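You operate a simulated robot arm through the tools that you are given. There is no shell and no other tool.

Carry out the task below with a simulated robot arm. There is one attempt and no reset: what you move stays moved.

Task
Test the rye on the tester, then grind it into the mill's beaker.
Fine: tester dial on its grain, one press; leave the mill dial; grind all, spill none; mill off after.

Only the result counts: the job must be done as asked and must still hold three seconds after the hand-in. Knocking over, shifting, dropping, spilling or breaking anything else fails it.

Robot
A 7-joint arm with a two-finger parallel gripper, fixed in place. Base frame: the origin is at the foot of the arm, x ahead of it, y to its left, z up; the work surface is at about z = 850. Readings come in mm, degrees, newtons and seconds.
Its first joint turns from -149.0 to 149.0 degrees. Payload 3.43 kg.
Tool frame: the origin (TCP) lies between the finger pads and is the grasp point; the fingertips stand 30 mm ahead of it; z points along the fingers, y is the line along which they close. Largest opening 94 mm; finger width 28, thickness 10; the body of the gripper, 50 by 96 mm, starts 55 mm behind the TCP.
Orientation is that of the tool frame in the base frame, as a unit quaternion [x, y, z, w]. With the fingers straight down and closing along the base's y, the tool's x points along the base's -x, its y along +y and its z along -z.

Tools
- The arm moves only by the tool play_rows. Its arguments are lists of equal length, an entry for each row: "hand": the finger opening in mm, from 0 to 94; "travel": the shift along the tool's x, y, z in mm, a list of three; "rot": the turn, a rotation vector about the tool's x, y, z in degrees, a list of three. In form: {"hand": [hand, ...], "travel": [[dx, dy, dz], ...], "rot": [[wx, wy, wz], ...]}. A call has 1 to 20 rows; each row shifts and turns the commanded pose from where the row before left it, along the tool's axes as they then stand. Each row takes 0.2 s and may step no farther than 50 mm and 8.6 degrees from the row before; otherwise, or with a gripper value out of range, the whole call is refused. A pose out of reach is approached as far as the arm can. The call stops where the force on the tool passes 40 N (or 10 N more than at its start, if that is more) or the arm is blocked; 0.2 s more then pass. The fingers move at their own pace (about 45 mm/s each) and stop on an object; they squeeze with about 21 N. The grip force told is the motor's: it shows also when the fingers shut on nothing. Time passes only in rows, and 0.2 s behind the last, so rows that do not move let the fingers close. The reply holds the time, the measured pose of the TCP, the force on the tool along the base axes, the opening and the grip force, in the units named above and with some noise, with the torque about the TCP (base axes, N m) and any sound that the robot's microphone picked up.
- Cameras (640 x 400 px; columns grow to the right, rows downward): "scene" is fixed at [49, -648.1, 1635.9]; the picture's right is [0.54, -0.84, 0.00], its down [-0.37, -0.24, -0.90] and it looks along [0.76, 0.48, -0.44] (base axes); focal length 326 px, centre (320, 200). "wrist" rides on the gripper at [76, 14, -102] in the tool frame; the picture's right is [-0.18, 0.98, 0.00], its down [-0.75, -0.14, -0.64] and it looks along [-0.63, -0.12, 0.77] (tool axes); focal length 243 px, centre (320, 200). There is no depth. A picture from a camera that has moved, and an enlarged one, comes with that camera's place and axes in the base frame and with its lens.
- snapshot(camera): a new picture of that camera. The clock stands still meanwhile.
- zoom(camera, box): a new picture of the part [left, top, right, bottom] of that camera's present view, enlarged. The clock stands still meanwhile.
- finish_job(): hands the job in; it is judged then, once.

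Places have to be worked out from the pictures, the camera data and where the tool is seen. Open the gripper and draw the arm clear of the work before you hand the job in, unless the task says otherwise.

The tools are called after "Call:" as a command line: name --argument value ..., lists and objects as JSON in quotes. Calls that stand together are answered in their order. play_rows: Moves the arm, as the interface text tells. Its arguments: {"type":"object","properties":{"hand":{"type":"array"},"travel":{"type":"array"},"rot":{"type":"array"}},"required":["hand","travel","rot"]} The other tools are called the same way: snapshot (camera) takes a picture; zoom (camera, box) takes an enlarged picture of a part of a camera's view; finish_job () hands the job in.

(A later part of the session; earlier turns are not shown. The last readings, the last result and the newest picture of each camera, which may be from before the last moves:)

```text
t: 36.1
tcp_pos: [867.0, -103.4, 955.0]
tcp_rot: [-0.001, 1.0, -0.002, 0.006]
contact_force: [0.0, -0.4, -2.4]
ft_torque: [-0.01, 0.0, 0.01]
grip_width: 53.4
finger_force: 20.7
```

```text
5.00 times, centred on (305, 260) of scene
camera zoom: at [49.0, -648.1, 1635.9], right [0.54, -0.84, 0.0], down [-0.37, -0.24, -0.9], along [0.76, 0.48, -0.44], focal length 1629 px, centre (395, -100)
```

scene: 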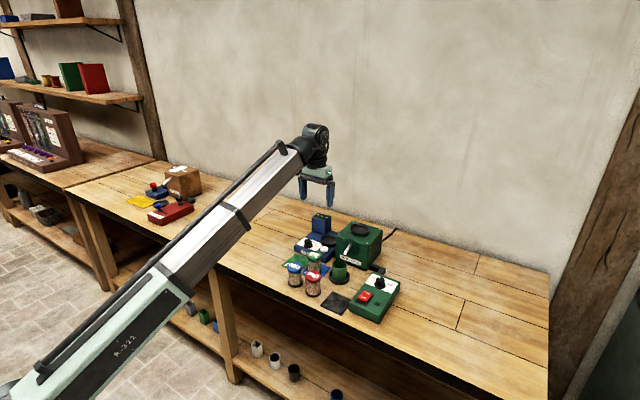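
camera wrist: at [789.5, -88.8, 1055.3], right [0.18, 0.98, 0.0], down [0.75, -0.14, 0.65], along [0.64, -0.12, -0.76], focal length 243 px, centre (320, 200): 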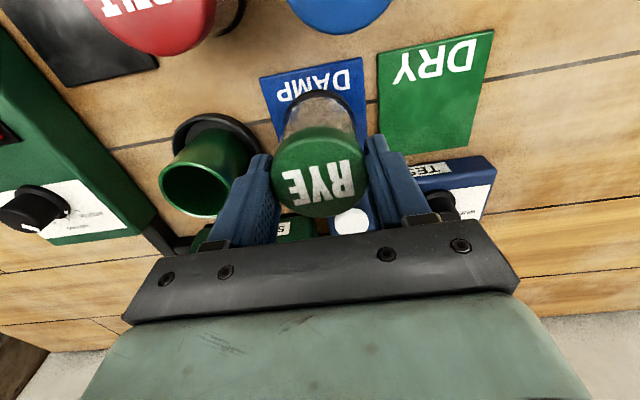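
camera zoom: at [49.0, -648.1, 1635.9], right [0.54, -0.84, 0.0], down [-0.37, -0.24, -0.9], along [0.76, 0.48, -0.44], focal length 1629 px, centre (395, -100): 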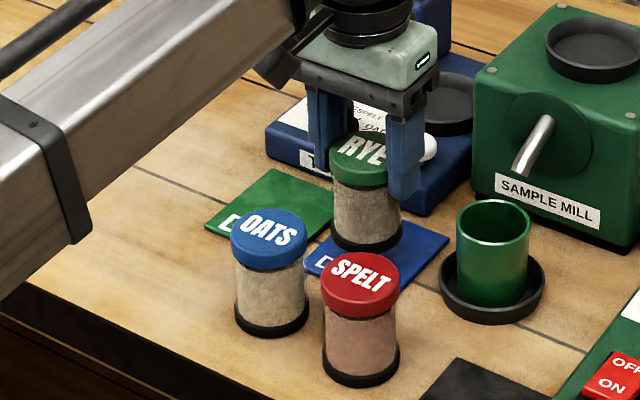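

The whole jar came up (about 2.4 N), so the lid is fixed firmly to it. I'll look closely at the lid edge and the jar's contents.

Call:
zoom --camera "scene" --box '[300, 245, 326, 278]'

Call:
zoom --camera "wrist" --box '[260, 80, 380, 220]'

Call:
zoom --camera "scene" --box '[282, 255, 326, 305]'

```text
12.12 times, centred on (313, 262) of scene
camera zoom: at [49.0, -648.1, 1635.9], right [0.54, -0.84, 0.0], down [-0.37, -0.24, -0.9], along [0.76, 0.48, -0.44], focal length 3950 px, centre (405, -546)
```

zoom: 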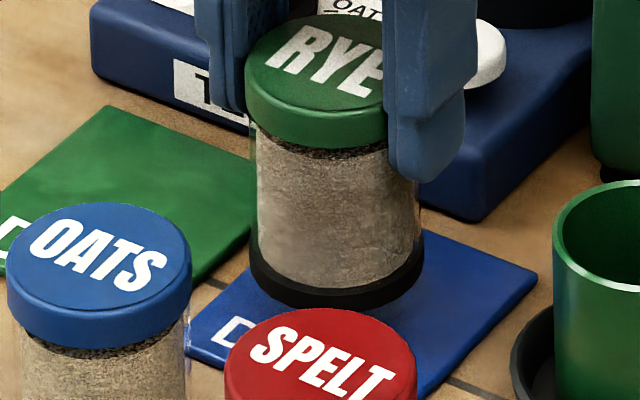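

```text
2.86 times, centred on (320, 150) of wrist
camera zoom: at [789.5, -88.8, 1055.3], right [0.18, 0.98, 0.0], down [0.75, -0.14, 0.65], along [0.64, -0.12, -0.76], focal length 693 px, centre (320, 343)
```

zoom: 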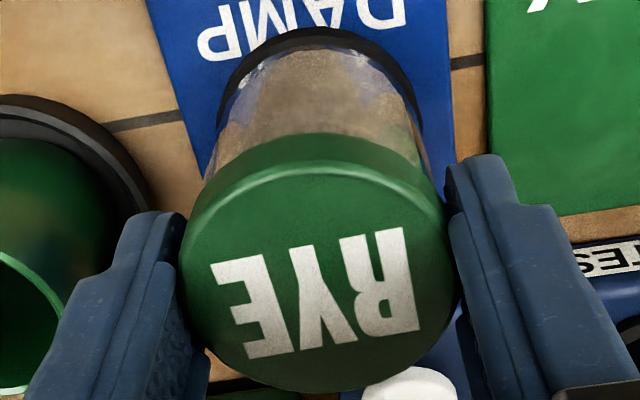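

```text
8.00 times, centred on (304, 280) of scene
camera zoom: at [49.0, -648.1, 1635.9], right [0.54, -0.84, 0.0], down [-0.37, -0.24, -0.9], along [0.76, 0.48, -0.44], focal length 2607 px, centre (448, -440)
```

zoom: 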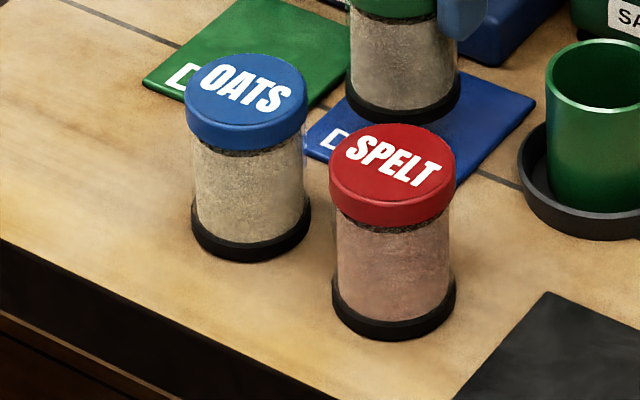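

The jars have a lid stuck on and a black foot matching the shallow dishes on tester and mill, so the jar is evidently docked upright in a dish. The dishes lie beyond 1030 mm, so I'll set the jar back down and regrip it with the fingers pitched forward about 30° for reach.

Call:
play_rows --hand '[45, 45, 45, 45, 45, 45, 45, 60, 75, 80, 80, 80, 80, 80]' --travel '[[0, 0, 4], [0, 0, 6], [0, 0, 6], [0, 0, 3], [0, 0, 2], [0, 0, 1], [0, 0, 0], [0, 0, 0], [0, 0, 0], [0, 0, 0], [0, 0, -5], [0, 0, -12], [0, 0, -15], [0, 0, -8]]' --rot '[[0, 0, 0], [0, 0, 0], [0, 0, 0], [0, 0, 0], [0, 0, 0], [0, 0, 0], [0, 0, 0], [0, 0, 0], [0, 0, 0], [0, 0, 0], [0, 0, 0], [0, 0, 0], [0, 0, 0], [0, 0, 0]]'

Call:
zoom --camera "scene" --box '[270, 200, 340, 300]'

```text
t: 39.1
tcp_pos: [865.4, -102.9, 970.8]
tcp_rot: [-0.001, 1.0, -0.001, 0.006]
contact_force: [0.0, 0.5, -0.1]
ft_torque: [0.01, 0.0, 0.03]
grip_width: 80.1
finger_force: 0.1
```

```text
4.00 times, centred on (305, 250) of scene
camera zoom: at [49.0, -648.1, 1635.9], right [0.54, -0.84, 0.0], down [-0.37, -0.24, -0.9], along [0.76, 0.48, -0.44], focal length 1303 px, centre (380, 0)
```

zoom: 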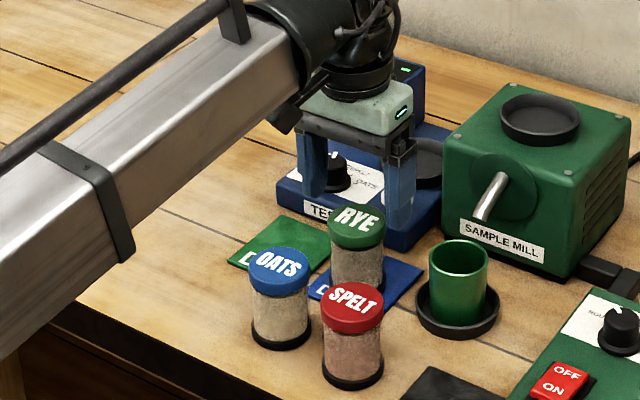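

The jar stands steady again. I'll pitch the fingers forward 30° in place above it and look at the result.

Call:
play_rows --hand '[80, 80, 80, 80, 80, 80]' --travel '[[0, 0, 0], [0, 0, 0], [0, 0, 0], [0, 0, 0], [0, 0, 0], [0, 0, 0]]' --rot '[[0, -4, 0], [0, -7, 0], [0, -8, 0], [0, -7, 0], [0, -4, 0], [0, 0, 0]]'

Call:
snapshot --camera "wrist"

Call:
snapshot --camera "scene"

```text
t: 40.5
tcp_pos: [864.3, -102.5, 970.8]
tcp_rot: [-0.001, 0.964, -0.001, 0.266]
contact_force: [0.3, -0.1, -0.3]
ft_torque: [-0.04, 0.03, 0.01]
grip_width: 80.1
finger_force: 0.1
```

```text
taken
camera wrist: at [747.8, -88.2, 1020.3], right [0.16, 0.98, 0.09], down [0.32, -0.14, 0.94], along [0.93, -0.12, -0.34], focal length 243 px, centre (320, 200)
```

wrist: 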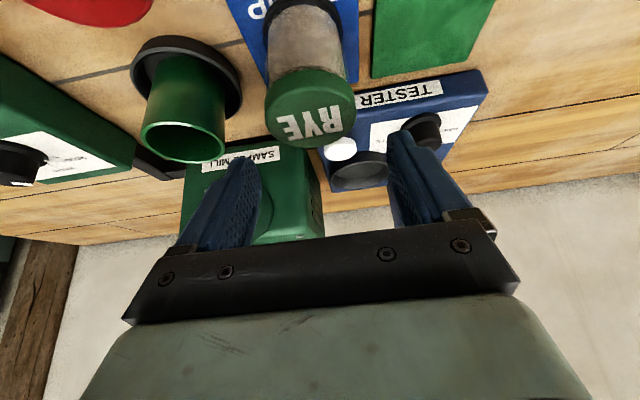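

```text
taken
```

scene: 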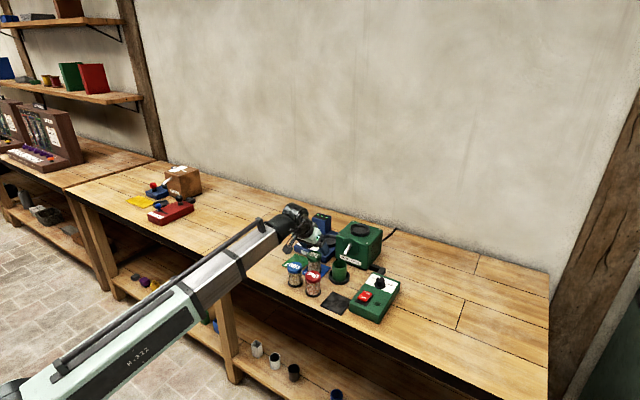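

The pitch is good (31°) and everything is clear. I'll come straight down around the lid and grip it.

Call:
play_rows --hand '[80, 80, 80, 80, 80, 70, 62, 56, 50, 45, 45, 45]' --travel '[[2.2, -1, 4.3], [5, 0, 9], [6, 0, 11], [6, 0, 11], [3, 0, 5], [0, 0, 0], [0, 0, 0], [0, 0, 0], [0, 0, 0], [0, 0, 0], [0, 0, 0], [0, 0, 0]]' --rot '[[0, 0, 0], [0, 0, 0], [0, 0, 0], [0, 0, 0], [0, 0, 0], [0, 0, 0], [0, 0, 0], [0, 0, 0], [0, 0, 0], [0, 0, 0], [0, 0, 0], [0, 0, 0]]'

Call:
snapshot --camera "wrist"

Call:
zoom --camera "scene" --box '[270, 200, 340, 300]'

```text
t: 43.1
tcp_pos: [866.5, -104.1, 924.6]
tcp_rot: [-0.001, 0.964, -0.001, 0.265]
contact_force: [0.3, -0.1, -0.4]
ft_torque: [0.03, -0.06, 0.04]
grip_width: 54.8
finger_force: 21.2
```

```text
taken
camera wrist: at [749.0, -89.7, 973.5], right [0.16, 0.98, 0.09], down [0.32, -0.14, 0.94], along [0.93, -0.12, -0.34], focal length 243 px, centre (320, 200)
```

wrist: 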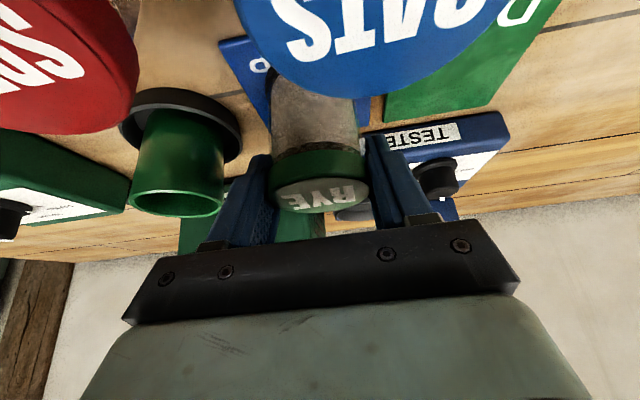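

```text
4.00 times, centred on (305, 250) of scene
camera zoom: at [49.0, -648.1, 1635.9], right [0.54, -0.84, 0.0], down [-0.37, -0.24, -0.9], along [0.76, 0.48, -0.44], focal length 1303 px, centre (380, 0)
```

zoom: 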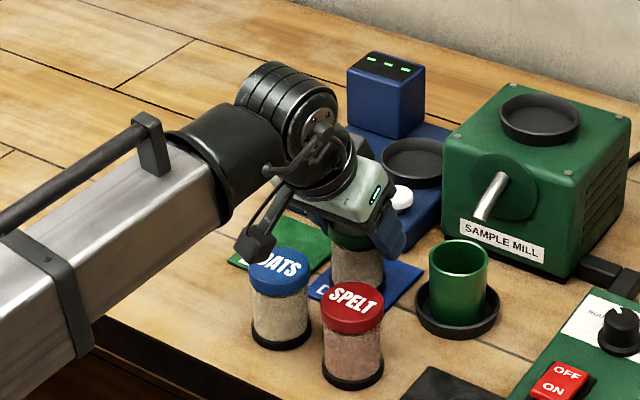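

The lid is gripped at 54.8 mm. I'll lift straight up 100 mm, then look again for the exact place of the tester dish.

Call:
play_rows --hand '[45, 45, 45, 45, 45, 45, 45, 45, 45, 45]' --travel '[[-1, 0, -1.7], [-3.1, 0, -5.1], [-5.2, 0, -8.6], [-7.7, 0, -12.9], [-9.3, 0, -15.4], [-9.3, 0, -15.4], [-7.7, 0, -12.9], [-5.2, 0, -8.6], [-3.1, 0, -5.1], [0, 0, 0]]' --rot '[[0, 0, 0], [0, 0, 0], [0, 0, 0], [0, 0, 0], [0, 0, 0], [0, 0, 0], [0, 0, 0], [0, 0, 0], [0, 0, 0], [0, 0, 0]]'

Call:
snapshot --camera "wrist"

Call:
zoom --camera "scene" --box '[290, 200, 390, 290]'

Call:
zoom --camera "scene" --box '[315, 215, 355, 255]'

```text
t: 45.3
tcp_pos: [868.7, -103.6, 1025.4]
tcp_rot: [-0.001, 0.964, -0.001, 0.264]
contact_force: [-0.4, -0.3, -1.6]
ft_torque: [0.0, -0.03, 0.0]
grip_width: 54.4
finger_force: 20.7
```

```text
taken
camera wrist: at [751.0, -89.3, 1074.5], right [0.16, 0.98, 0.09], down [0.32, -0.14, 0.94], along [0.93, -0.12, -0.34], focal length 243 px, centre (320, 200)
```

wrist: 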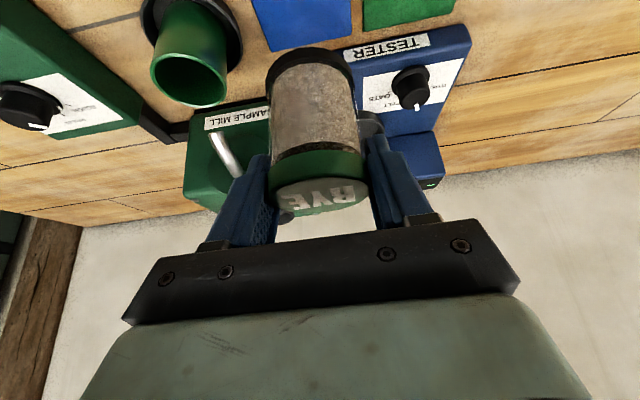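

```text
4.44 times, centred on (340, 245) of scene
camera zoom: at [49.0, -648.1, 1635.9], right [0.54, -0.84, 0.0], down [-0.37, -0.24, -0.9], along [0.76, 0.48, -0.44], focal length 1448 px, centre (231, 0)
```

zoom: 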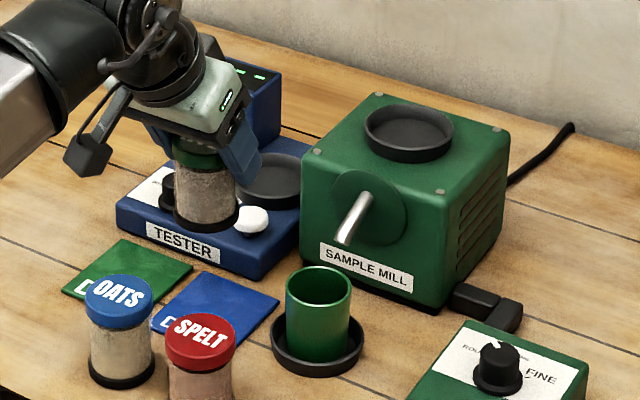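

```text
10.00 times, centred on (335, 235) of scene
camera zoom: at [49.0, -648.1, 1635.9], right [0.54, -0.84, 0.0], down [-0.37, -0.24, -0.9], along [0.76, 0.48, -0.44], focal length 3258 px, centre (170, -150)
```

zoom: 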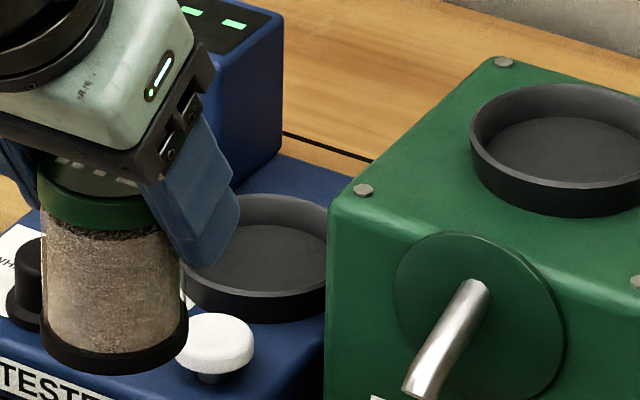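

The jar hangs upright and is carried cleanly. I'll bring it slowly over the tester dish at about (1026, −70), staying high, and then check the alignment.

Call:
play_rows --hand '[45, 45, 45, 45, 45, 45, 45, 45, 45, 45, 45, 45, 45]' --travel '[[-4.2, 1, 2.1], [-8.4, 2, 4.3], [-12.6, 3, 6.4], [-15.4, 3.7, 7.9], [-16.8, 4.1, 8.6], [-18.2, 4.4, 9.3], [-16.8, 4.1, 8.6], [-15.4, 3.7, 7.9], [-12.6, 3, 6.4], [-9.8, 2.4, 5], [-7, 1.7, 3.6], [-2.8, 0.9, 1.4], [0, 0, 0]]' --rot '[[0, 0, 0], [0, 0, 0], [0, 0, 0], [0, 0, 0], [0, 0, 0], [0, 0, 0], [0, 0, 0], [0, 0, 0], [0, 0, 0], [0, 0, 0], [0, 0, 0], [0, 0, 0], [0, 0, 0]]'

Call:
snapshot --camera "wrist"

Call:
zoom --camera "scene" --box '[290, 180, 390, 270]'

Call:
zoom --camera "scene" --box '[310, 210, 350, 250]'

```text
t: 48.1
tcp_pos: [1026.0, -70.6, 1034.3]
tcp_rot: [-0.001, 0.964, -0.002, 0.265]
contact_force: [-0.4, -0.6, -2.8]
ft_torque: [-0.02, 0.01, 0.01]
grip_width: 54.6
finger_force: 21.1
```

```text
taken
camera wrist: at [908.1, -55.7, 1083.4], right [0.16, 0.98, 0.09], down [0.32, -0.14, 0.94], along [0.93, -0.12, -0.34], focal length 243 px, centre (320, 200)
```

wrist: 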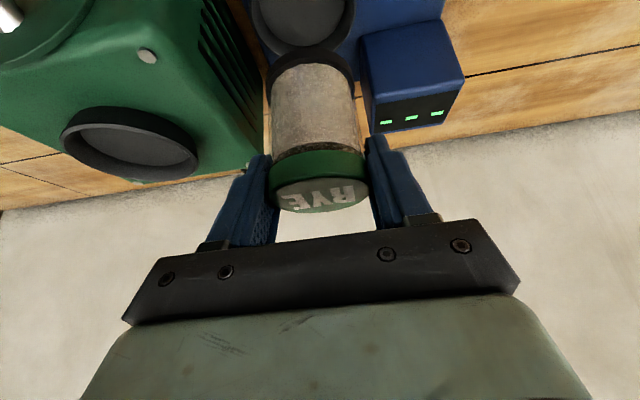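

```text
4.44 times, centred on (340, 225) of scene
camera zoom: at [49.0, -648.1, 1635.9], right [0.54, -0.84, 0.0], down [-0.37, -0.24, -0.9], along [0.76, 0.48, -0.44], focal length 1448 px, centre (231, 89)
```

zoom: 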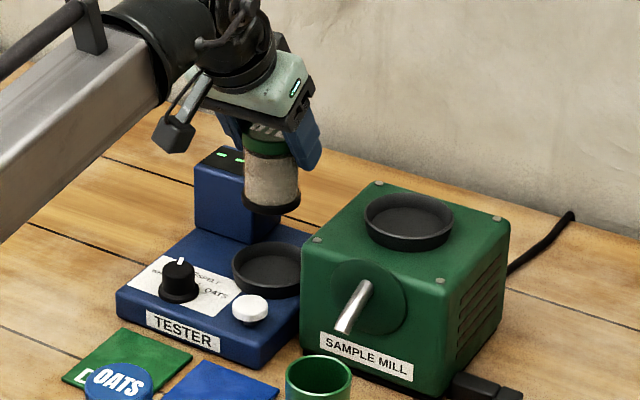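

```text
10.00 times, centred on (330, 230) of scene
camera zoom: at [49.0, -648.1, 1635.9], right [0.54, -0.84, 0.0], down [-0.37, -0.24, -0.9], along [0.76, 0.48, -0.44], focal length 3258 px, centre (220, -100)
```

zoom: 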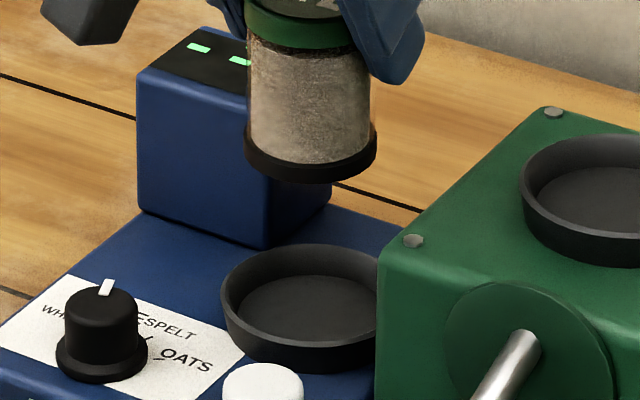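

The reach is fine, and the scene view's bias (about +8 mm in x) is confirmed by the knob and jar, which puts the dish near (1028–1030, −69). I'll zoom with the wrist camera to refine x.

Call:
zoom --camera "wrist" --box '[220, 0, 400, 112]'

Call:
zoom --camera "wrist" --box '[40, 60, 280, 210]'

```text
3.56 times, centred on (310, 56) of wrist
camera zoom: at [908.1, -55.7, 1083.4], right [0.16, 0.98, 0.09], down [0.32, -0.14, 0.94], along [0.93, -0.12, -0.34], focal length 863 px, centre (356, 712)
```

zoom: 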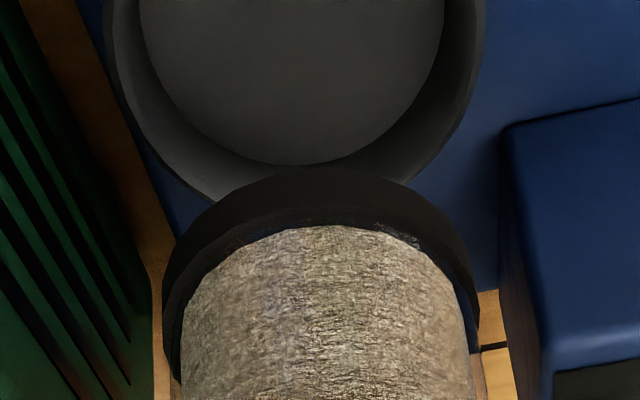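

```text
2.67 times, centred on (160, 135) of wrist
camera zoom: at [908.1, -55.7, 1083.4], right [0.16, 0.98, 0.09], down [0.32, -0.14, 0.94], along [0.93, -0.12, -0.34], focal length 647 px, centre (747, 373)
```

zoom: 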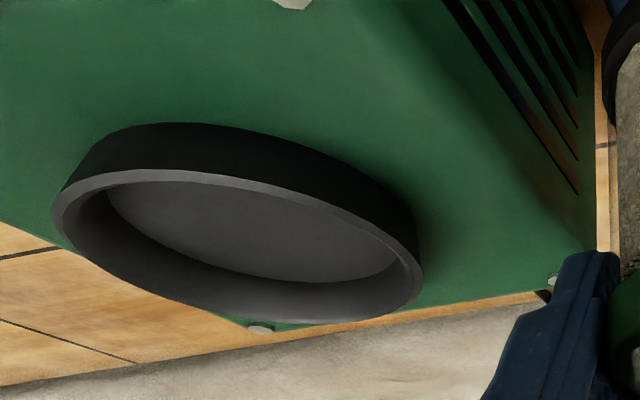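

The dish centre is (1028, −70) and its floor is near z≈884. I'll shift 2 mm forward and lower the jar most of the way.

Call:
play_rows --hand '[45, 45, 45, 45, 45, 45, 45, 45, 45]' --travel '[[0.3, 0.3, 4.5], [4.1, 0, 6.9], [6.1, 0, 10.3], [6.1, 0, 10.3], [6.1, 0, 10.3], [4.1, 0, 6.9], [2, 0, 3.4], [1, 0, 1.7], [0, 0, 0]]' --rot '[[0, 0, 0], [0, 0, 0], [0, 0, 0], [0, 0, 0], [0, 0, 0], [0, 0, 0], [0, 0, 0], [0, 0, 0], [0, 0, 0]]'

Call:
zoom --camera "scene" --box '[310, 210, 350, 250]'

Call:
zoom --camera "wrist" --box '[200, 0, 420, 140]'

```text
t: 50.1
tcp_pos: [1028.0, -70.1, 971.1]
tcp_rot: [-0.001, 0.964, -0.001, 0.265]
contact_force: [-0.6, -0.6, -2.3]
ft_torque: [-0.02, -0.01, 0.02]
grip_width: 54.4
finger_force: 21.3
```

```text
10.00 times, centred on (330, 230) of scene
camera zoom: at [49.0, -648.1, 1635.9], right [0.54, -0.84, 0.0], down [-0.37, -0.24, -0.9], along [0.76, 0.48, -0.44], focal length 3258 px, centre (220, -100)
```

zoom: 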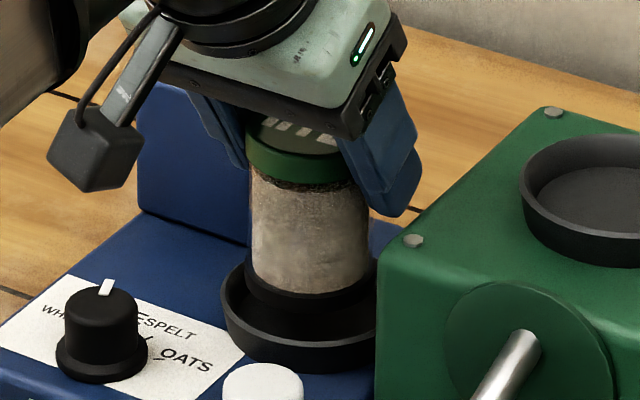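

```text
2.86 times, centred on (310, 70) of wrist
camera zoom: at [909.7, -55.5, 1021.6], right [0.16, 0.98, 0.09], down [0.32, -0.14, 0.94], along [0.93, -0.12, -0.34], focal length 693 px, centre (349, 571)
```

zoom: 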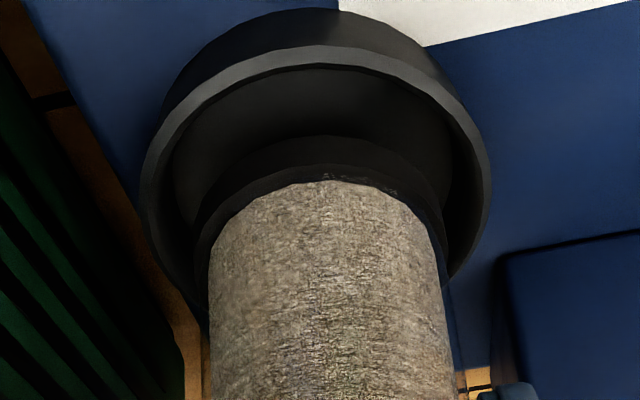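

The jar's foot is inside the dish rim and centred. I'll lower it slowly until it seats.

Call:
play_rows --hand '[45, 45, 45, 45, 45, 45]' --travel '[[1, 0, 1.7], [1, 0, 1.7], [1, 0, 1.7], [1, 0, 1.7], [0.5, 0, 0.9], [0, 0, 0]]' --rot '[[0, 0, 0], [0, 0, 0], [0, 0, 0], [0, 0, 0], [0, 0, 0], [0, 0, 0]]'

```text
t: 51.5
tcp_pos: [1027.8, -70.2, 964.8]
tcp_rot: [-0.001, 0.964, -0.001, 0.265]
contact_force: [0.0, 0.0, -2.2]
ft_torque: [-0.01, -0.01, 0.03]
grip_width: 54.3
finger_force: 20.6
```

It's still hanging free at z = 964.8. I'll continue down in small steps.

Call:
play_rows --hand '[45, 45, 45, 45, 45]' --travel '[[0.8, 0, 1.3], [0.8, 0, 1.3], [0.5, 0, 0.9], [0, 0, 0], [0, 0, 0]]' --rot '[[0, 0, 0], [0, 0, 0], [0, 0, 0], [0, 0, 0], [0, 0, 0]]'

Call:
zoom --camera "scene" --box '[310, 210, 350, 250]'

```text
t: 52.7
tcp_pos: [1026.9, -68.9, 960.3]
tcp_rot: [-0.001, 0.964, -0.001, 0.265]
contact_force: [0.1, -0.3, -2.7]
ft_torque: [-0.04, 0.0, 0.01]
grip_width: 54.4
finger_force: 21.5
```

```text
10.00 times, centred on (330, 230) of scene
camera zoom: at [49.0, -648.1, 1635.9], right [0.54, -0.84, 0.0], down [-0.37, -0.24, -0.9], along [0.76, 0.48, -0.44], focal length 3258 px, centre (220, -100)
```

zoom: 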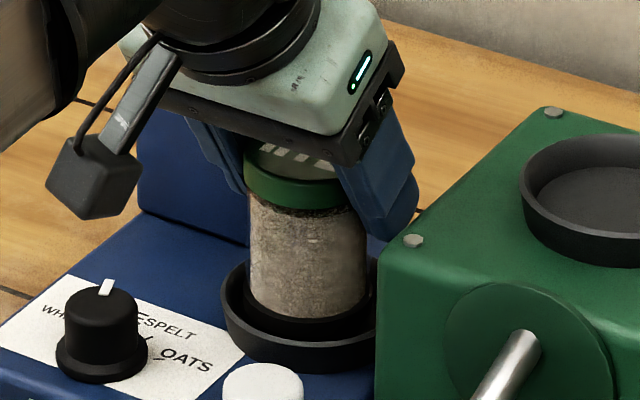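

It's still unsupported at z = 960. I'll keep lowering in 2 mm steps, up to 6 mm more.

Call:
play_rows --hand '[45, 45, 45, 45, 45]' --travel '[[0.8, 0, 1.3], [0.8, 0, 1.3], [0.5, 0, 0.9], [0, 0, 0], [0, 0, 0]]' --rot '[[0, 0, 0], [0, 0, 0], [0, 0, 0], [0, 0, 0], [0, 0, 0]]'

Call:
play_rows --hand '[45, 45, 45, 45, 45]' --travel '[[0.5, 0, 0.9], [0.5, 0, 0.9], [0, 0, 0], [0, 0, 0], [0, 0, 0]]' --rot '[[0, 0, 0], [0, 0, 0], [0, 0, 0], [0, 0, 0], [0, 0, 0]]'

```text
t: 53.9
tcp_pos: [1028.9, -69.1, 956.2]
tcp_rot: [-0.002, 0.964, -0.001, 0.265]
contact_force: [0.0, -1.3, -3.1]
ft_torque: [0.05, 0.0, -0.01]
grip_width: 54.2
finger_force: 20.8
```

```text
t: 55.1
tcp_pos: [1027.6, -69.1, 952.8]
tcp_rot: [-0.001, 0.964, -0.002, 0.265]
contact_force: [0.8, 1.0, -2.2]
ft_torque: [0.05, -0.01, 0.02]
grip_width: 54.0
finger_force: 20.8
```

Still a −2.2 N load, so it hasn't seated yet (foot at about z = 879). I'll go on gently.

Call:
play_rows --hand '[45, 45, 45, 45]' --travel '[[0.5, 0, 0.9], [0.5, 0, 0.9], [0, 0, 0], [0, 0, 0]]' --rot '[[0, 0, 0], [0, 0, 0], [0, 0, 0], [0, 0, 0]]'

Call:
zoom --camera "scene" --box '[310, 210, 350, 250]'

Call:
zoom --camera "wrist" --box '[200, 0, 420, 140]'

```text
t: 56.1
tcp_pos: [1027.6, -69.4, 953.3]
tcp_rot: [-0.001, 0.964, -0.001, 0.266]
contact_force: [2.3, 1.1, 12.9]
ft_torque: [0.0, 0.12, 0.05]
grip_width: 54.4
finger_force: 21.2
```

```text
10.00 times, centred on (330, 230) of scene
camera zoom: at [49.0, -648.1, 1635.9], right [0.54, -0.84, 0.0], down [-0.37, -0.24, -0.9], along [0.76, 0.48, -0.44], focal length 3258 px, centre (220, -100)
```

zoom: 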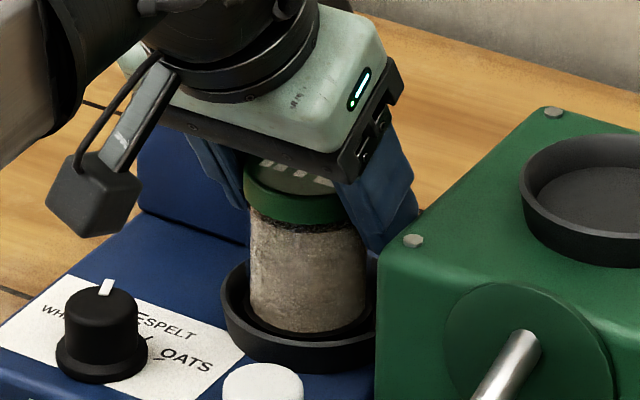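

```text
2.86 times, centred on (310, 70) of wrist
camera zoom: at [909.1, -54.8, 1002.3], right [0.16, 0.98, 0.09], down [0.32, -0.14, 0.94], along [0.94, -0.12, -0.33], focal length 693 px, centre (349, 571)
```

zoom: 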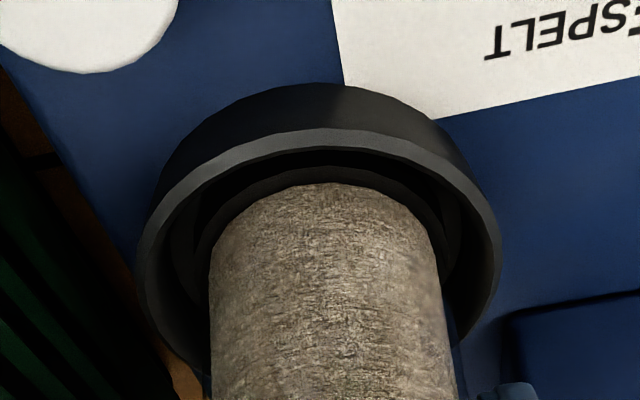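

The jar is seated (12.9 N up at z≈953). I'll ease off, open the fingers modestly and rise straight up.

Call:
play_rows --hand '[45, 55, 64, 66, 66, 66, 66, 66, 66, 66, 66]' --travel '[[-0.5, 0, -0.9], [0, 0, 0], [0, 0, 0], [0, 0, 0], [-2, 0, -3.4], [-5, 0, -8.6], [-7.5, 0, -12.9], [-7.5, 0, -12.9], [-6, 0, -10.3], [-4, 0, -6.9], [0, 0, 0]]' --rot '[[0, 0, 0], [0, 0, 0], [0, 0, 0], [0, 0, 0], [0, 0, 0], [0, 0, 0], [0, 0, 0], [0, 0, 0], [0, 0, 0], [0, 0, 0], [0, 0, 0]]'

Call:
zoom --camera "scene" --box '[290, 180, 390, 270]'

Call:
snapshot --camera "wrist"

```text
t: 58.5
tcp_pos: [1026.6, -69.4, 1016.8]
tcp_rot: [-0.002, 0.965, 0.0, 0.264]
contact_force: [-0.8, 0.7, -0.4]
ft_torque: [0.04, 0.01, -0.01]
grip_width: 66.2
finger_force: 0.1
```

```text
4.44 times, centred on (340, 225) of scene
camera zoom: at [49.0, -648.1, 1635.9], right [0.54, -0.84, 0.0], down [-0.37, -0.24, -0.9], along [0.76, 0.48, -0.44], focal length 1448 px, centre (231, 89)
```

zoom: 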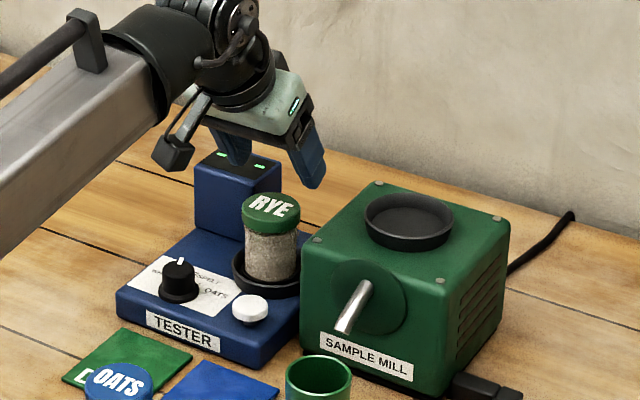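

```text
taken
camera wrist: at [908.3, -54.8, 1066.1], right [0.16, 0.98, 0.09], down [0.32, -0.14, 0.94], along [0.93, -0.12, -0.34], focal length 243 px, centre (320, 200)
```

wrist: 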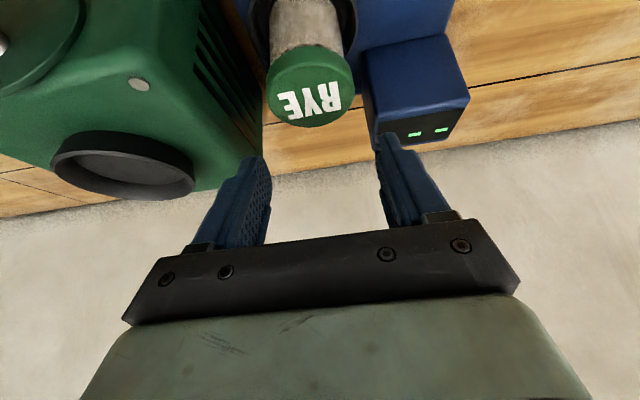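

The jar stands in the dish and the dial is on RYE. Next I'll bring the closed fingertips above the white button at about (960, −91, 889).

Call:
play_rows --hand '[66, 66, 66, 50, 30, 10, 0, 0, 0, 0, 0]' --travel '[[4, -1.4, -2.4], [8, -2.9, -4.8], [11, -4, -6.6], [12, -4.3, -7.2], [11, -4, -6.6], [8, -2.9, -4.8], [4, -1.4, -2.4], [2, -0.7, -1], [5.1, 0, 8.6], [7.6, 0, 12.9], [5.1, 0, 8.6]]' --rot '[[0, 0, 0], [0, 0, 0], [0, 0, 0], [0, 0, 0], [0, 0, 0], [0, 0, 0], [0, 0, 0], [0, 0, 0], [0, 0, 0], [0, 0, 0], [0, 0, 0]]'

Call:
snapshot --camera "wrist"

Call:
zoom --camera "scene" --box '[300, 200, 350, 260]'

```text
t: 60.9
tcp_pos: [956.7, -89.3, 981.9]
tcp_rot: [-0.001, 0.964, -0.001, 0.265]
contact_force: [0.4, 0.1, 0.3]
ft_torque: [0.0, -0.01, -0.04]
grip_width: 0.0
finger_force: 20.9
```

```text
taken
camera wrist: at [837.9, -76.1, 1031.1], right [0.16, 0.98, 0.09], down [0.32, -0.14, 0.94], along [0.93, -0.12, -0.34], focal length 243 px, centre (320, 200)
```

wrist: 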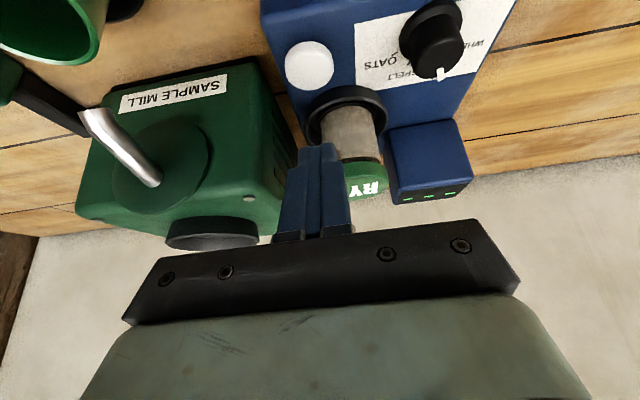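

```text
6.67 times, centred on (325, 230) of scene
camera zoom: at [49.0, -648.1, 1635.9], right [0.54, -0.84, 0.0], down [-0.37, -0.24, -0.9], along [0.76, 0.48, -0.44], focal length 2172 px, centre (287, 0)
```

zoom: 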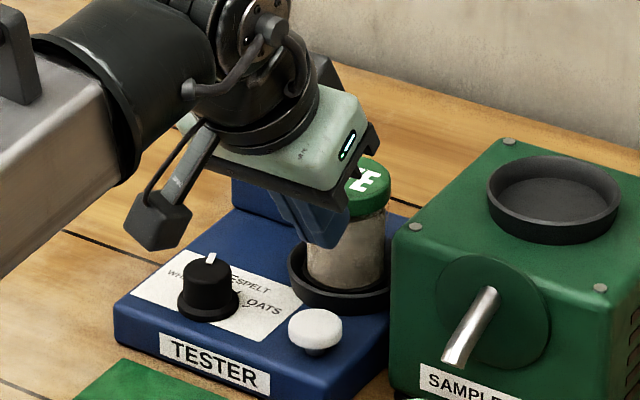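

The button is confirmed at (960, −90). I'll descend to just above it.

Call:
play_rows --hand '[0, 0, 0, 0, 0, 0, 0]' --travel '[[2.5, -1, 4.3], [5.1, 0, 8.6], [6.1, 0, 10.3], [6.1, 0, 10.3], [3.1, 0, 5.2], [1.5, 0, 2.6], [0, 0, 0]]' --rot '[[0, 0, 0], [0, 0, 0], [0, 0, 0], [0, 0, 0], [0, 0, 0], [0, 0, 0], [0, 0, 0]]'

Call:
zoom --camera "scene" --box '[310, 220, 350, 260]'

Call:
zoom --camera "wrist" --box '[240, 60, 400, 200]'

```text
t: 62.5
tcp_pos: [957.4, -93.5, 932.9]
tcp_rot: [-0.001, 0.964, -0.002, 0.265]
contact_force: [-0.2, 0.5, 0.1]
ft_torque: [0.03, -0.02, 0.0]
grip_width: 0.0
finger_force: 20.9
```

```text
10.00 times, centred on (330, 240) of scene
camera zoom: at [49.0, -648.1, 1635.9], right [0.54, -0.84, 0.0], down [-0.37, -0.24, -0.9], along [0.76, 0.48, -0.44], focal length 3258 px, centre (220, -200)
```

zoom: 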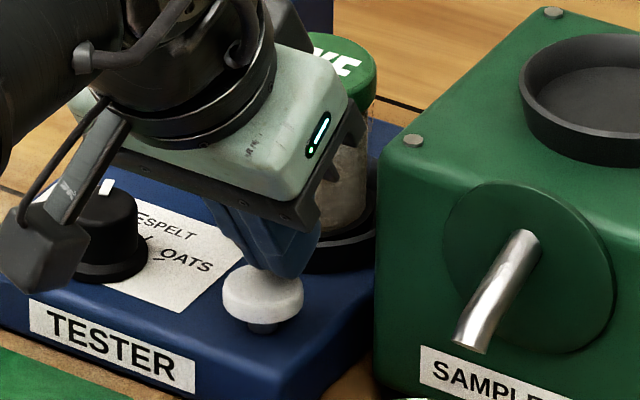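

```text
2.86 times, centred on (320, 130) of wrist
camera zoom: at [838.9, -79.3, 983.3], right [0.16, 0.98, 0.09], down [0.32, -0.14, 0.94], along [0.93, -0.12, -0.34], focal length 693 px, centre (320, 400)
```

zoom: 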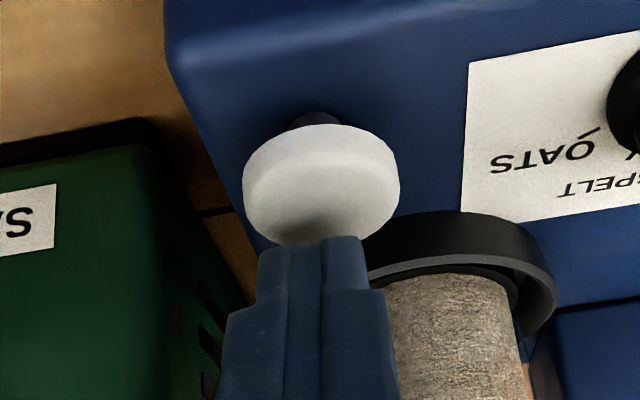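

The tip is centred over the button, about 10 mm above it. I'll approach slowly and look for contact force.

Call:
play_rows --hand '[0, 0, 0, 0, 0]' --travel '[[1.5, 0, 2.6], [1.5, 0, 2.6], [1, 0, 1.7], [0, 0, 0], [0, 0, 0]]' --rot '[[0, 0, 0], [0, 0, 0], [0, 0, 0], [0, 0, 0], [0, 0, 0]]'

```text
t: 63.7
tcp_pos: [956.9, -93.3, 926.5]
tcp_rot: [-0.002, 0.964, -0.001, 0.266]
contact_force: [4.4, -2.9, 12.7]
ft_torque: [-0.11, -0.17, -0.02]
grip_width: 0.1
finger_force: 20.5
heard: click
```

A click was heard with about 13 N on the button, so it's been pressed once. I'll lift straight off now and read the display.

Call:
play_rows --hand '[0, 0, 0, 0, 0, 0, 0, 0]' --travel '[[-3, 0, -5.2], [-5.1, 0, -8.6], [-7.6, 0, -12.9], [-7.6, 0, -12.9], [-7.6, 0, -12.9], [-7.6, 0, -12.9], [-5.1, 0, -8.6], [0, 0, 0]]' --rot '[[0, 0, 0], [0, 0, 0], [0, 0, 0], [0, 0, 0], [0, 0, 0], [0, 0, 0], [0, 0, 0], [0, 0, 0]]'

Call:
snapshot --camera "wrist"

Call:
zoom --camera "scene" --box '[300, 190, 360, 260]'

Call:
zoom --camera "scene" --box '[310, 208, 335, 225]'

```text
t: 65.5
tcp_pos: [957.1, -92.9, 1013.2]
tcp_rot: [-0.001, 0.964, -0.001, 0.264]
contact_force: [0.0, -0.1, -0.7]
ft_torque: [0.0, 0.01, -0.01]
grip_width: 0.2
finger_force: 20.7
```

```text
taken
camera wrist: at [839.0, -78.3, 1061.4], right [0.16, 0.98, 0.09], down [0.32, -0.14, 0.94], along [0.93, -0.12, -0.34], focal length 243 px, centre (320, 200)
```

wrist: 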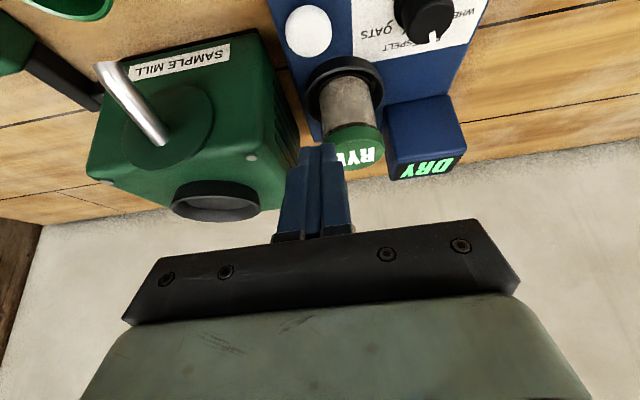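

```text
5.71 times, centred on (330, 225) of scene
camera zoom: at [49.0, -648.1, 1635.9], right [0.54, -0.84, 0.0], down [-0.37, -0.24, -0.9], along [0.76, 0.48, -0.44], focal length 1862 px, centre (263, 57)
```

zoom: 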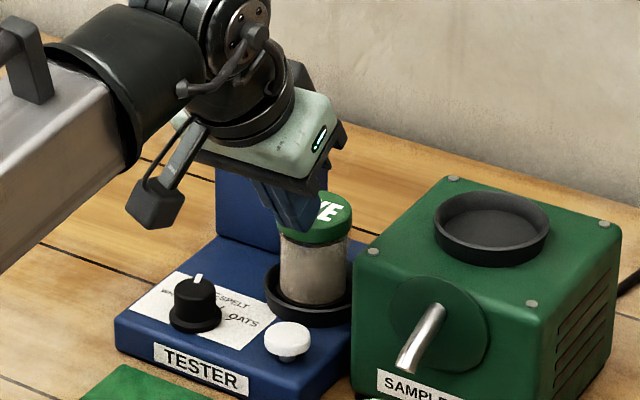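

```text
16.00 times, centred on (322, 216) of scene
camera zoom: at [49.0, -648.1, 1635.9], right [0.54, -0.84, 0.0], down [-0.37, -0.24, -0.9], along [0.76, 0.48, -0.44], focal length 5214 px, centre (280, -64)
```

zoom: 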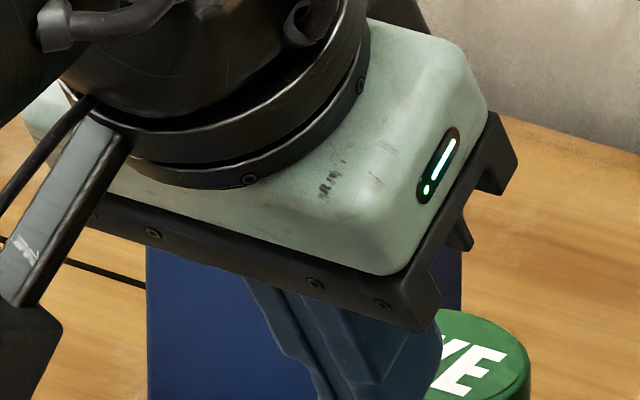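

The display reads DRY after a single click, so the test is done. I'll go back over the jar with the fingers open to 66 mm, ready to carry it to the mill.

Call:
play_rows --hand '[0, 20, 40, 60, 66, 66, 66, 66, 66, 66]' --travel '[[-3, 1.2, 1.6], [-6, 2.4, 3.3], [-9, 3.5, 5], [-11, 4.1, 6], [-11, 4.1, 6], [-9, 3.5, 5], [-7, 2.6, 3.5], [-4, 1.5, 2], [-2.2, 0.7, 1], [0, 0, 0]]' --rot '[[0, 0, 0], [0, 0, 0], [0, 0, 0], [0, 0, 0], [0, 0, 0], [0, 0, 0], [0, 0, 0], [0, 0, 0], [0, 0, 0], [0, 0, 0]]'

Call:
snapshot --camera "wrist"

```text
t: 67.7
tcp_pos: [1027.5, -67.4, 1013.8]
tcp_rot: [-0.001, 0.964, -0.002, 0.265]
contact_force: [-0.1, 0.0, 0.3]
ft_torque: [0.03, 0.0, 0.0]
grip_width: 65.9
finger_force: 0.1
```

```text
taken
camera wrist: at [909.0, -53.4, 1063.9], right [0.16, 0.98, 0.09], down [0.32, -0.14, 0.94], along [0.93, -0.12, -0.34], focal length 243 px, centre (320, 200)
```

wrist: 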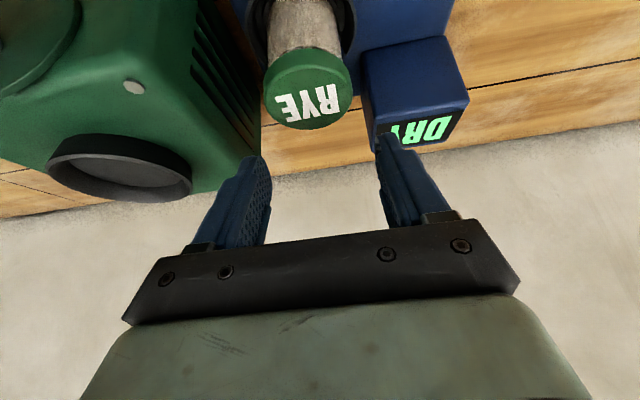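

I'll shift 2 mm to centre on the jar, lower the hand and grip the lid again.

Call:
play_rows --hand '[66, 66, 66, 66, 66, 66, 66, 58, 52, 46, 45, 45, 45]' --travel '[[2, -2, 3.4], [5.1, 0, 8.6], [7.1, 0, 12], [7.1, 0, 12], [5.1, 0, 8.6], [3, 0, 5.2], [1.5, 0, 2.6], [0, 0, 0], [0, 0, 0], [0, 0, 0], [0, 0, 0], [0, 0, 0], [0, 0, 0]]' --rot '[[0, 0, 0], [0, 0, 0], [0, 0, 0], [0, 0, 0], [0, 0, 0], [0, 0, 0], [0, 0, 0], [0, 0, 0], [0, 0, 0], [0, 0, 0], [0, 0, 0], [0, 0, 0], [0, 0, 0]]'

Call:
zoom --camera "scene" --box '[310, 200, 370, 260]'

```text
t: 70.5
tcp_pos: [1027.3, -69.5, 953.8]
tcp_rot: [-0.002, 0.964, -0.001, 0.265]
contact_force: [0.7, 0.0, 0.2]
ft_torque: [-0.02, -0.01, -0.01]
grip_width: 54.2
finger_force: 21.1
```

```text
6.67 times, centred on (340, 230) of scene
camera zoom: at [49.0, -648.1, 1635.9], right [0.54, -0.84, 0.0], down [-0.37, -0.24, -0.9], along [0.76, 0.48, -0.44], focal length 2172 px, centre (187, 0)
```

zoom: 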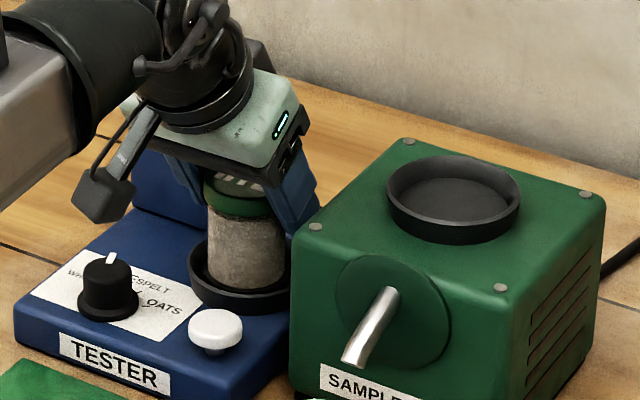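

The jar is gripped again. Before I lift, I'll look closely at the mill's dish.

Call:
zoom --camera "scene" --box '[342, 216, 370, 242]'

Call:
play_rows --hand '[45, 45, 45, 45, 45, 45, 45, 45, 45, 45, 45, 45]' --travel '[[-1, 0, -1.7], [-3, 0, -5.1], [-5, 0, -8.6], [-7.7, 0, -12.9], [-8.7, 0, -14.6], [-8.7, 0, -14.6], [-8.7, 0, -14.6], [-8.7, 0, -14.6], [-7.7, 0, -12.9], [-5, 0, -8.6], [-3, 0, -5.1], [0, 0, 0]]' --rot '[[0, 0, 0], [0, 0, 0], [0, 0, 0], [0, 0, 0], [0, 0, 0], [0, 0, 0], [0, 0, 0], [0, 0, 0], [0, 0, 0], [0, 0, 0], [0, 0, 0], [0, 0, 0]]'

Call:
snapshot --camera "wrist"

Call:
snapshot --camera "scene"

```text
15.38 times, centred on (356, 229) of scene
camera zoom: at [49.0, -648.1, 1635.9], right [0.54, -0.84, 0.0], down [-0.37, -0.24, -0.9], along [0.76, 0.48, -0.44], focal length 5013 px, centre (-234, -246)
```

zoom: 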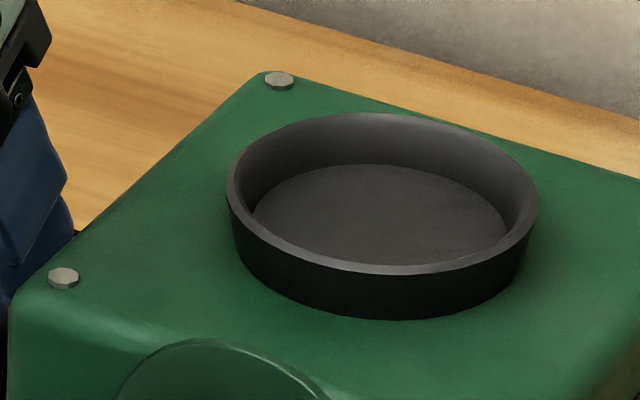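

```text
t: 73.1
tcp_pos: [1027.4, -70.5, 1084.7]
tcp_rot: [-0.002, 0.964, -0.001, 0.265]
contact_force: [-0.8, 0.2, -1.9]
ft_torque: [0.01, -0.01, 0.01]
grip_width: 53.8
finger_force: 20.7
```

```text
taken
camera wrist: at [909.2, -55.8, 1134.5], right [0.16, 0.98, 0.09], down [0.32, -0.14, 0.94], along [0.93, -0.12, -0.34], focal length 243 px, centre (320, 200)
```

wrist: 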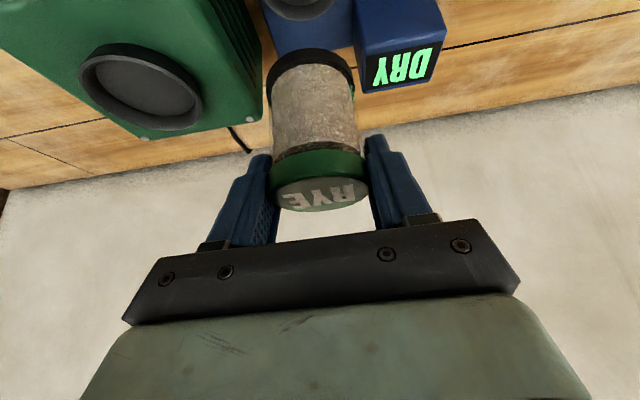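

```text
taken
```

scene: 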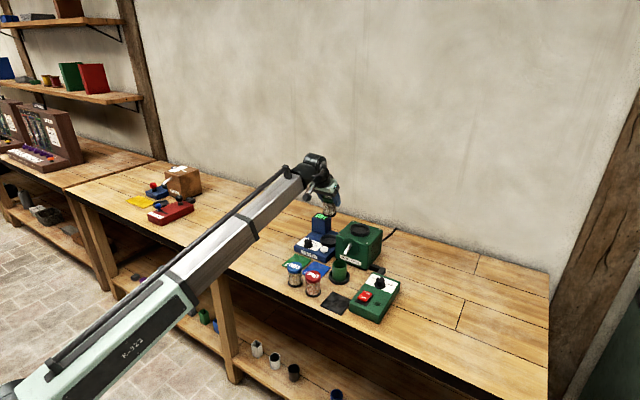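

The mill's dish is the same flat cradle, 79 mm across and 13 mm high. I'll zoom with the wrist camera to place it exactly.

Call:
zoom --camera "wrist" --box '[60, 20, 260, 145]'

Call:
zoom --camera "wrist" --box '[250, 0, 450, 125]'

```text
3.20 times, centred on (160, 82) of wrist
camera zoom: at [909.2, -55.8, 1134.5], right [0.16, 0.98, 0.09], down [0.32, -0.14, 0.94], along [0.93, -0.12, -0.34], focal length 776 px, centre (832, 576)
```

zoom: 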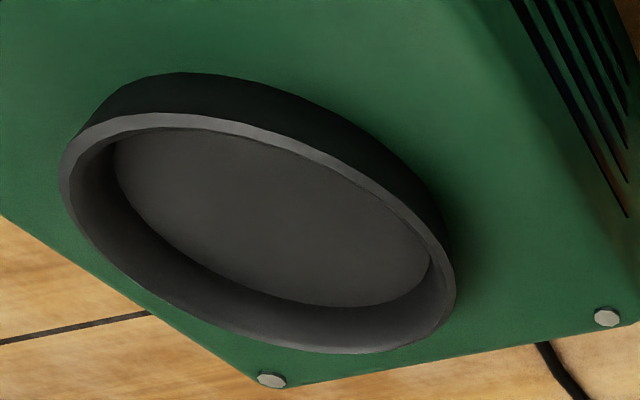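

```text
3.20 times, centred on (350, 62) of wrist
camera zoom: at [909.2, -55.8, 1134.5], right [0.16, 0.98, 0.09], down [0.32, -0.14, 0.94], along [0.93, -0.12, -0.34], focal length 776 px, centre (224, 640)
```

zoom: 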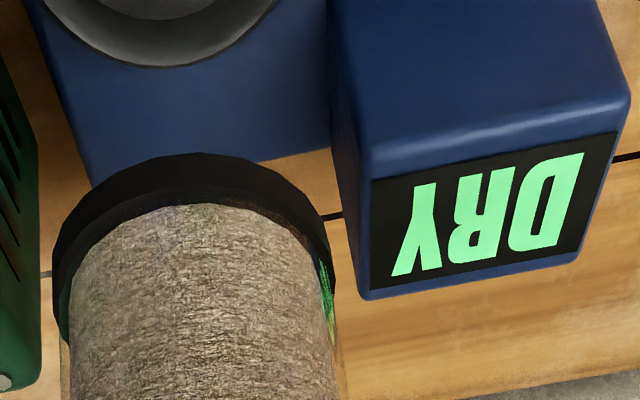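

The mill's cradle comes out near (1037, −203) with its rim at z≈978. I'll carry the jar sideways over it, keeping high.

Call:
play_rows --hand '[45, 45, 45, 45, 45, 45, 45, 45, 45, 45, 45, 45, 45]' --travel '[[-0.3, -4, 0], [-0.6, -8, 0], [-1, -12, 0], [-1.2, -14.5, 0.1], [-1.3, -16, 0.1], [-1.4, -17, 0.1], [-1.3, -16, 0.1], [-1.2, -14.5, 0.1], [-1, -12, 0.1], [-0.8, -9.5, 0], [-0.5, -6.5, 0], [-0.2, -2.5, 0], [0, 0, 0]]' --rot '[[0, 0, 0], [0, 0, 0], [0, 0, 0], [0, 0, 0], [0, 0, 0], [0, 0, 0], [0, 0, 0], [0, 0, 0], [0, 0, 0], [0, 0, 0], [0, 0, 0], [0, 0, 0], [0, 0, 0]]'

Call:
zoom --camera "scene" --box '[325, 190, 385, 250]'

Call:
zoom --camera "wrist" --box '[200, 0, 420, 140]'

```text
t: 75.9
tcp_pos: [1037.9, -202.6, 1089.8]
tcp_rot: [-0.001, 0.964, -0.001, 0.264]
contact_force: [0.8, 0.3, -2.9]
ft_torque: [0.0, 0.01, 0.02]
grip_width: 53.9
finger_force: 21.9
```

```text
6.67 times, centred on (355, 220) of scene
camera zoom: at [49.0, -648.1, 1635.9], right [0.54, -0.84, 0.0], down [-0.37, -0.24, -0.9], along [0.76, 0.48, -0.44], focal length 2172 px, centre (87, 67)
```

zoom: 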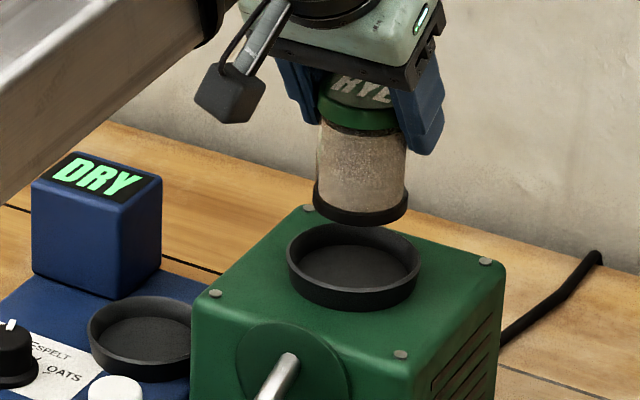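

```text
2.86 times, centred on (310, 70) of wrist
camera zoom: at [920.4, -188.3, 1139.6], right [0.16, 0.98, 0.09], down [0.32, -0.14, 0.94], along [0.93, -0.12, -0.34], focal length 693 px, centre (349, 571)
```

zoom: 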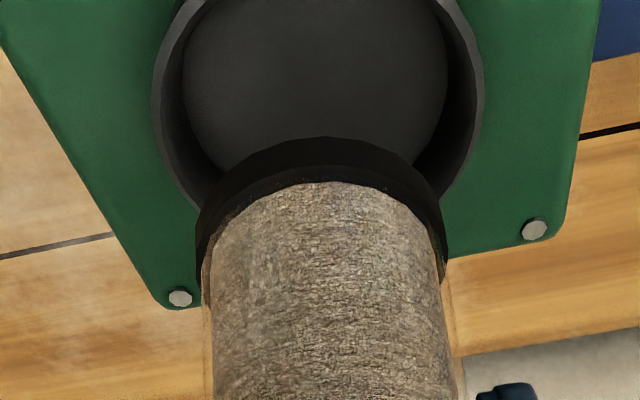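

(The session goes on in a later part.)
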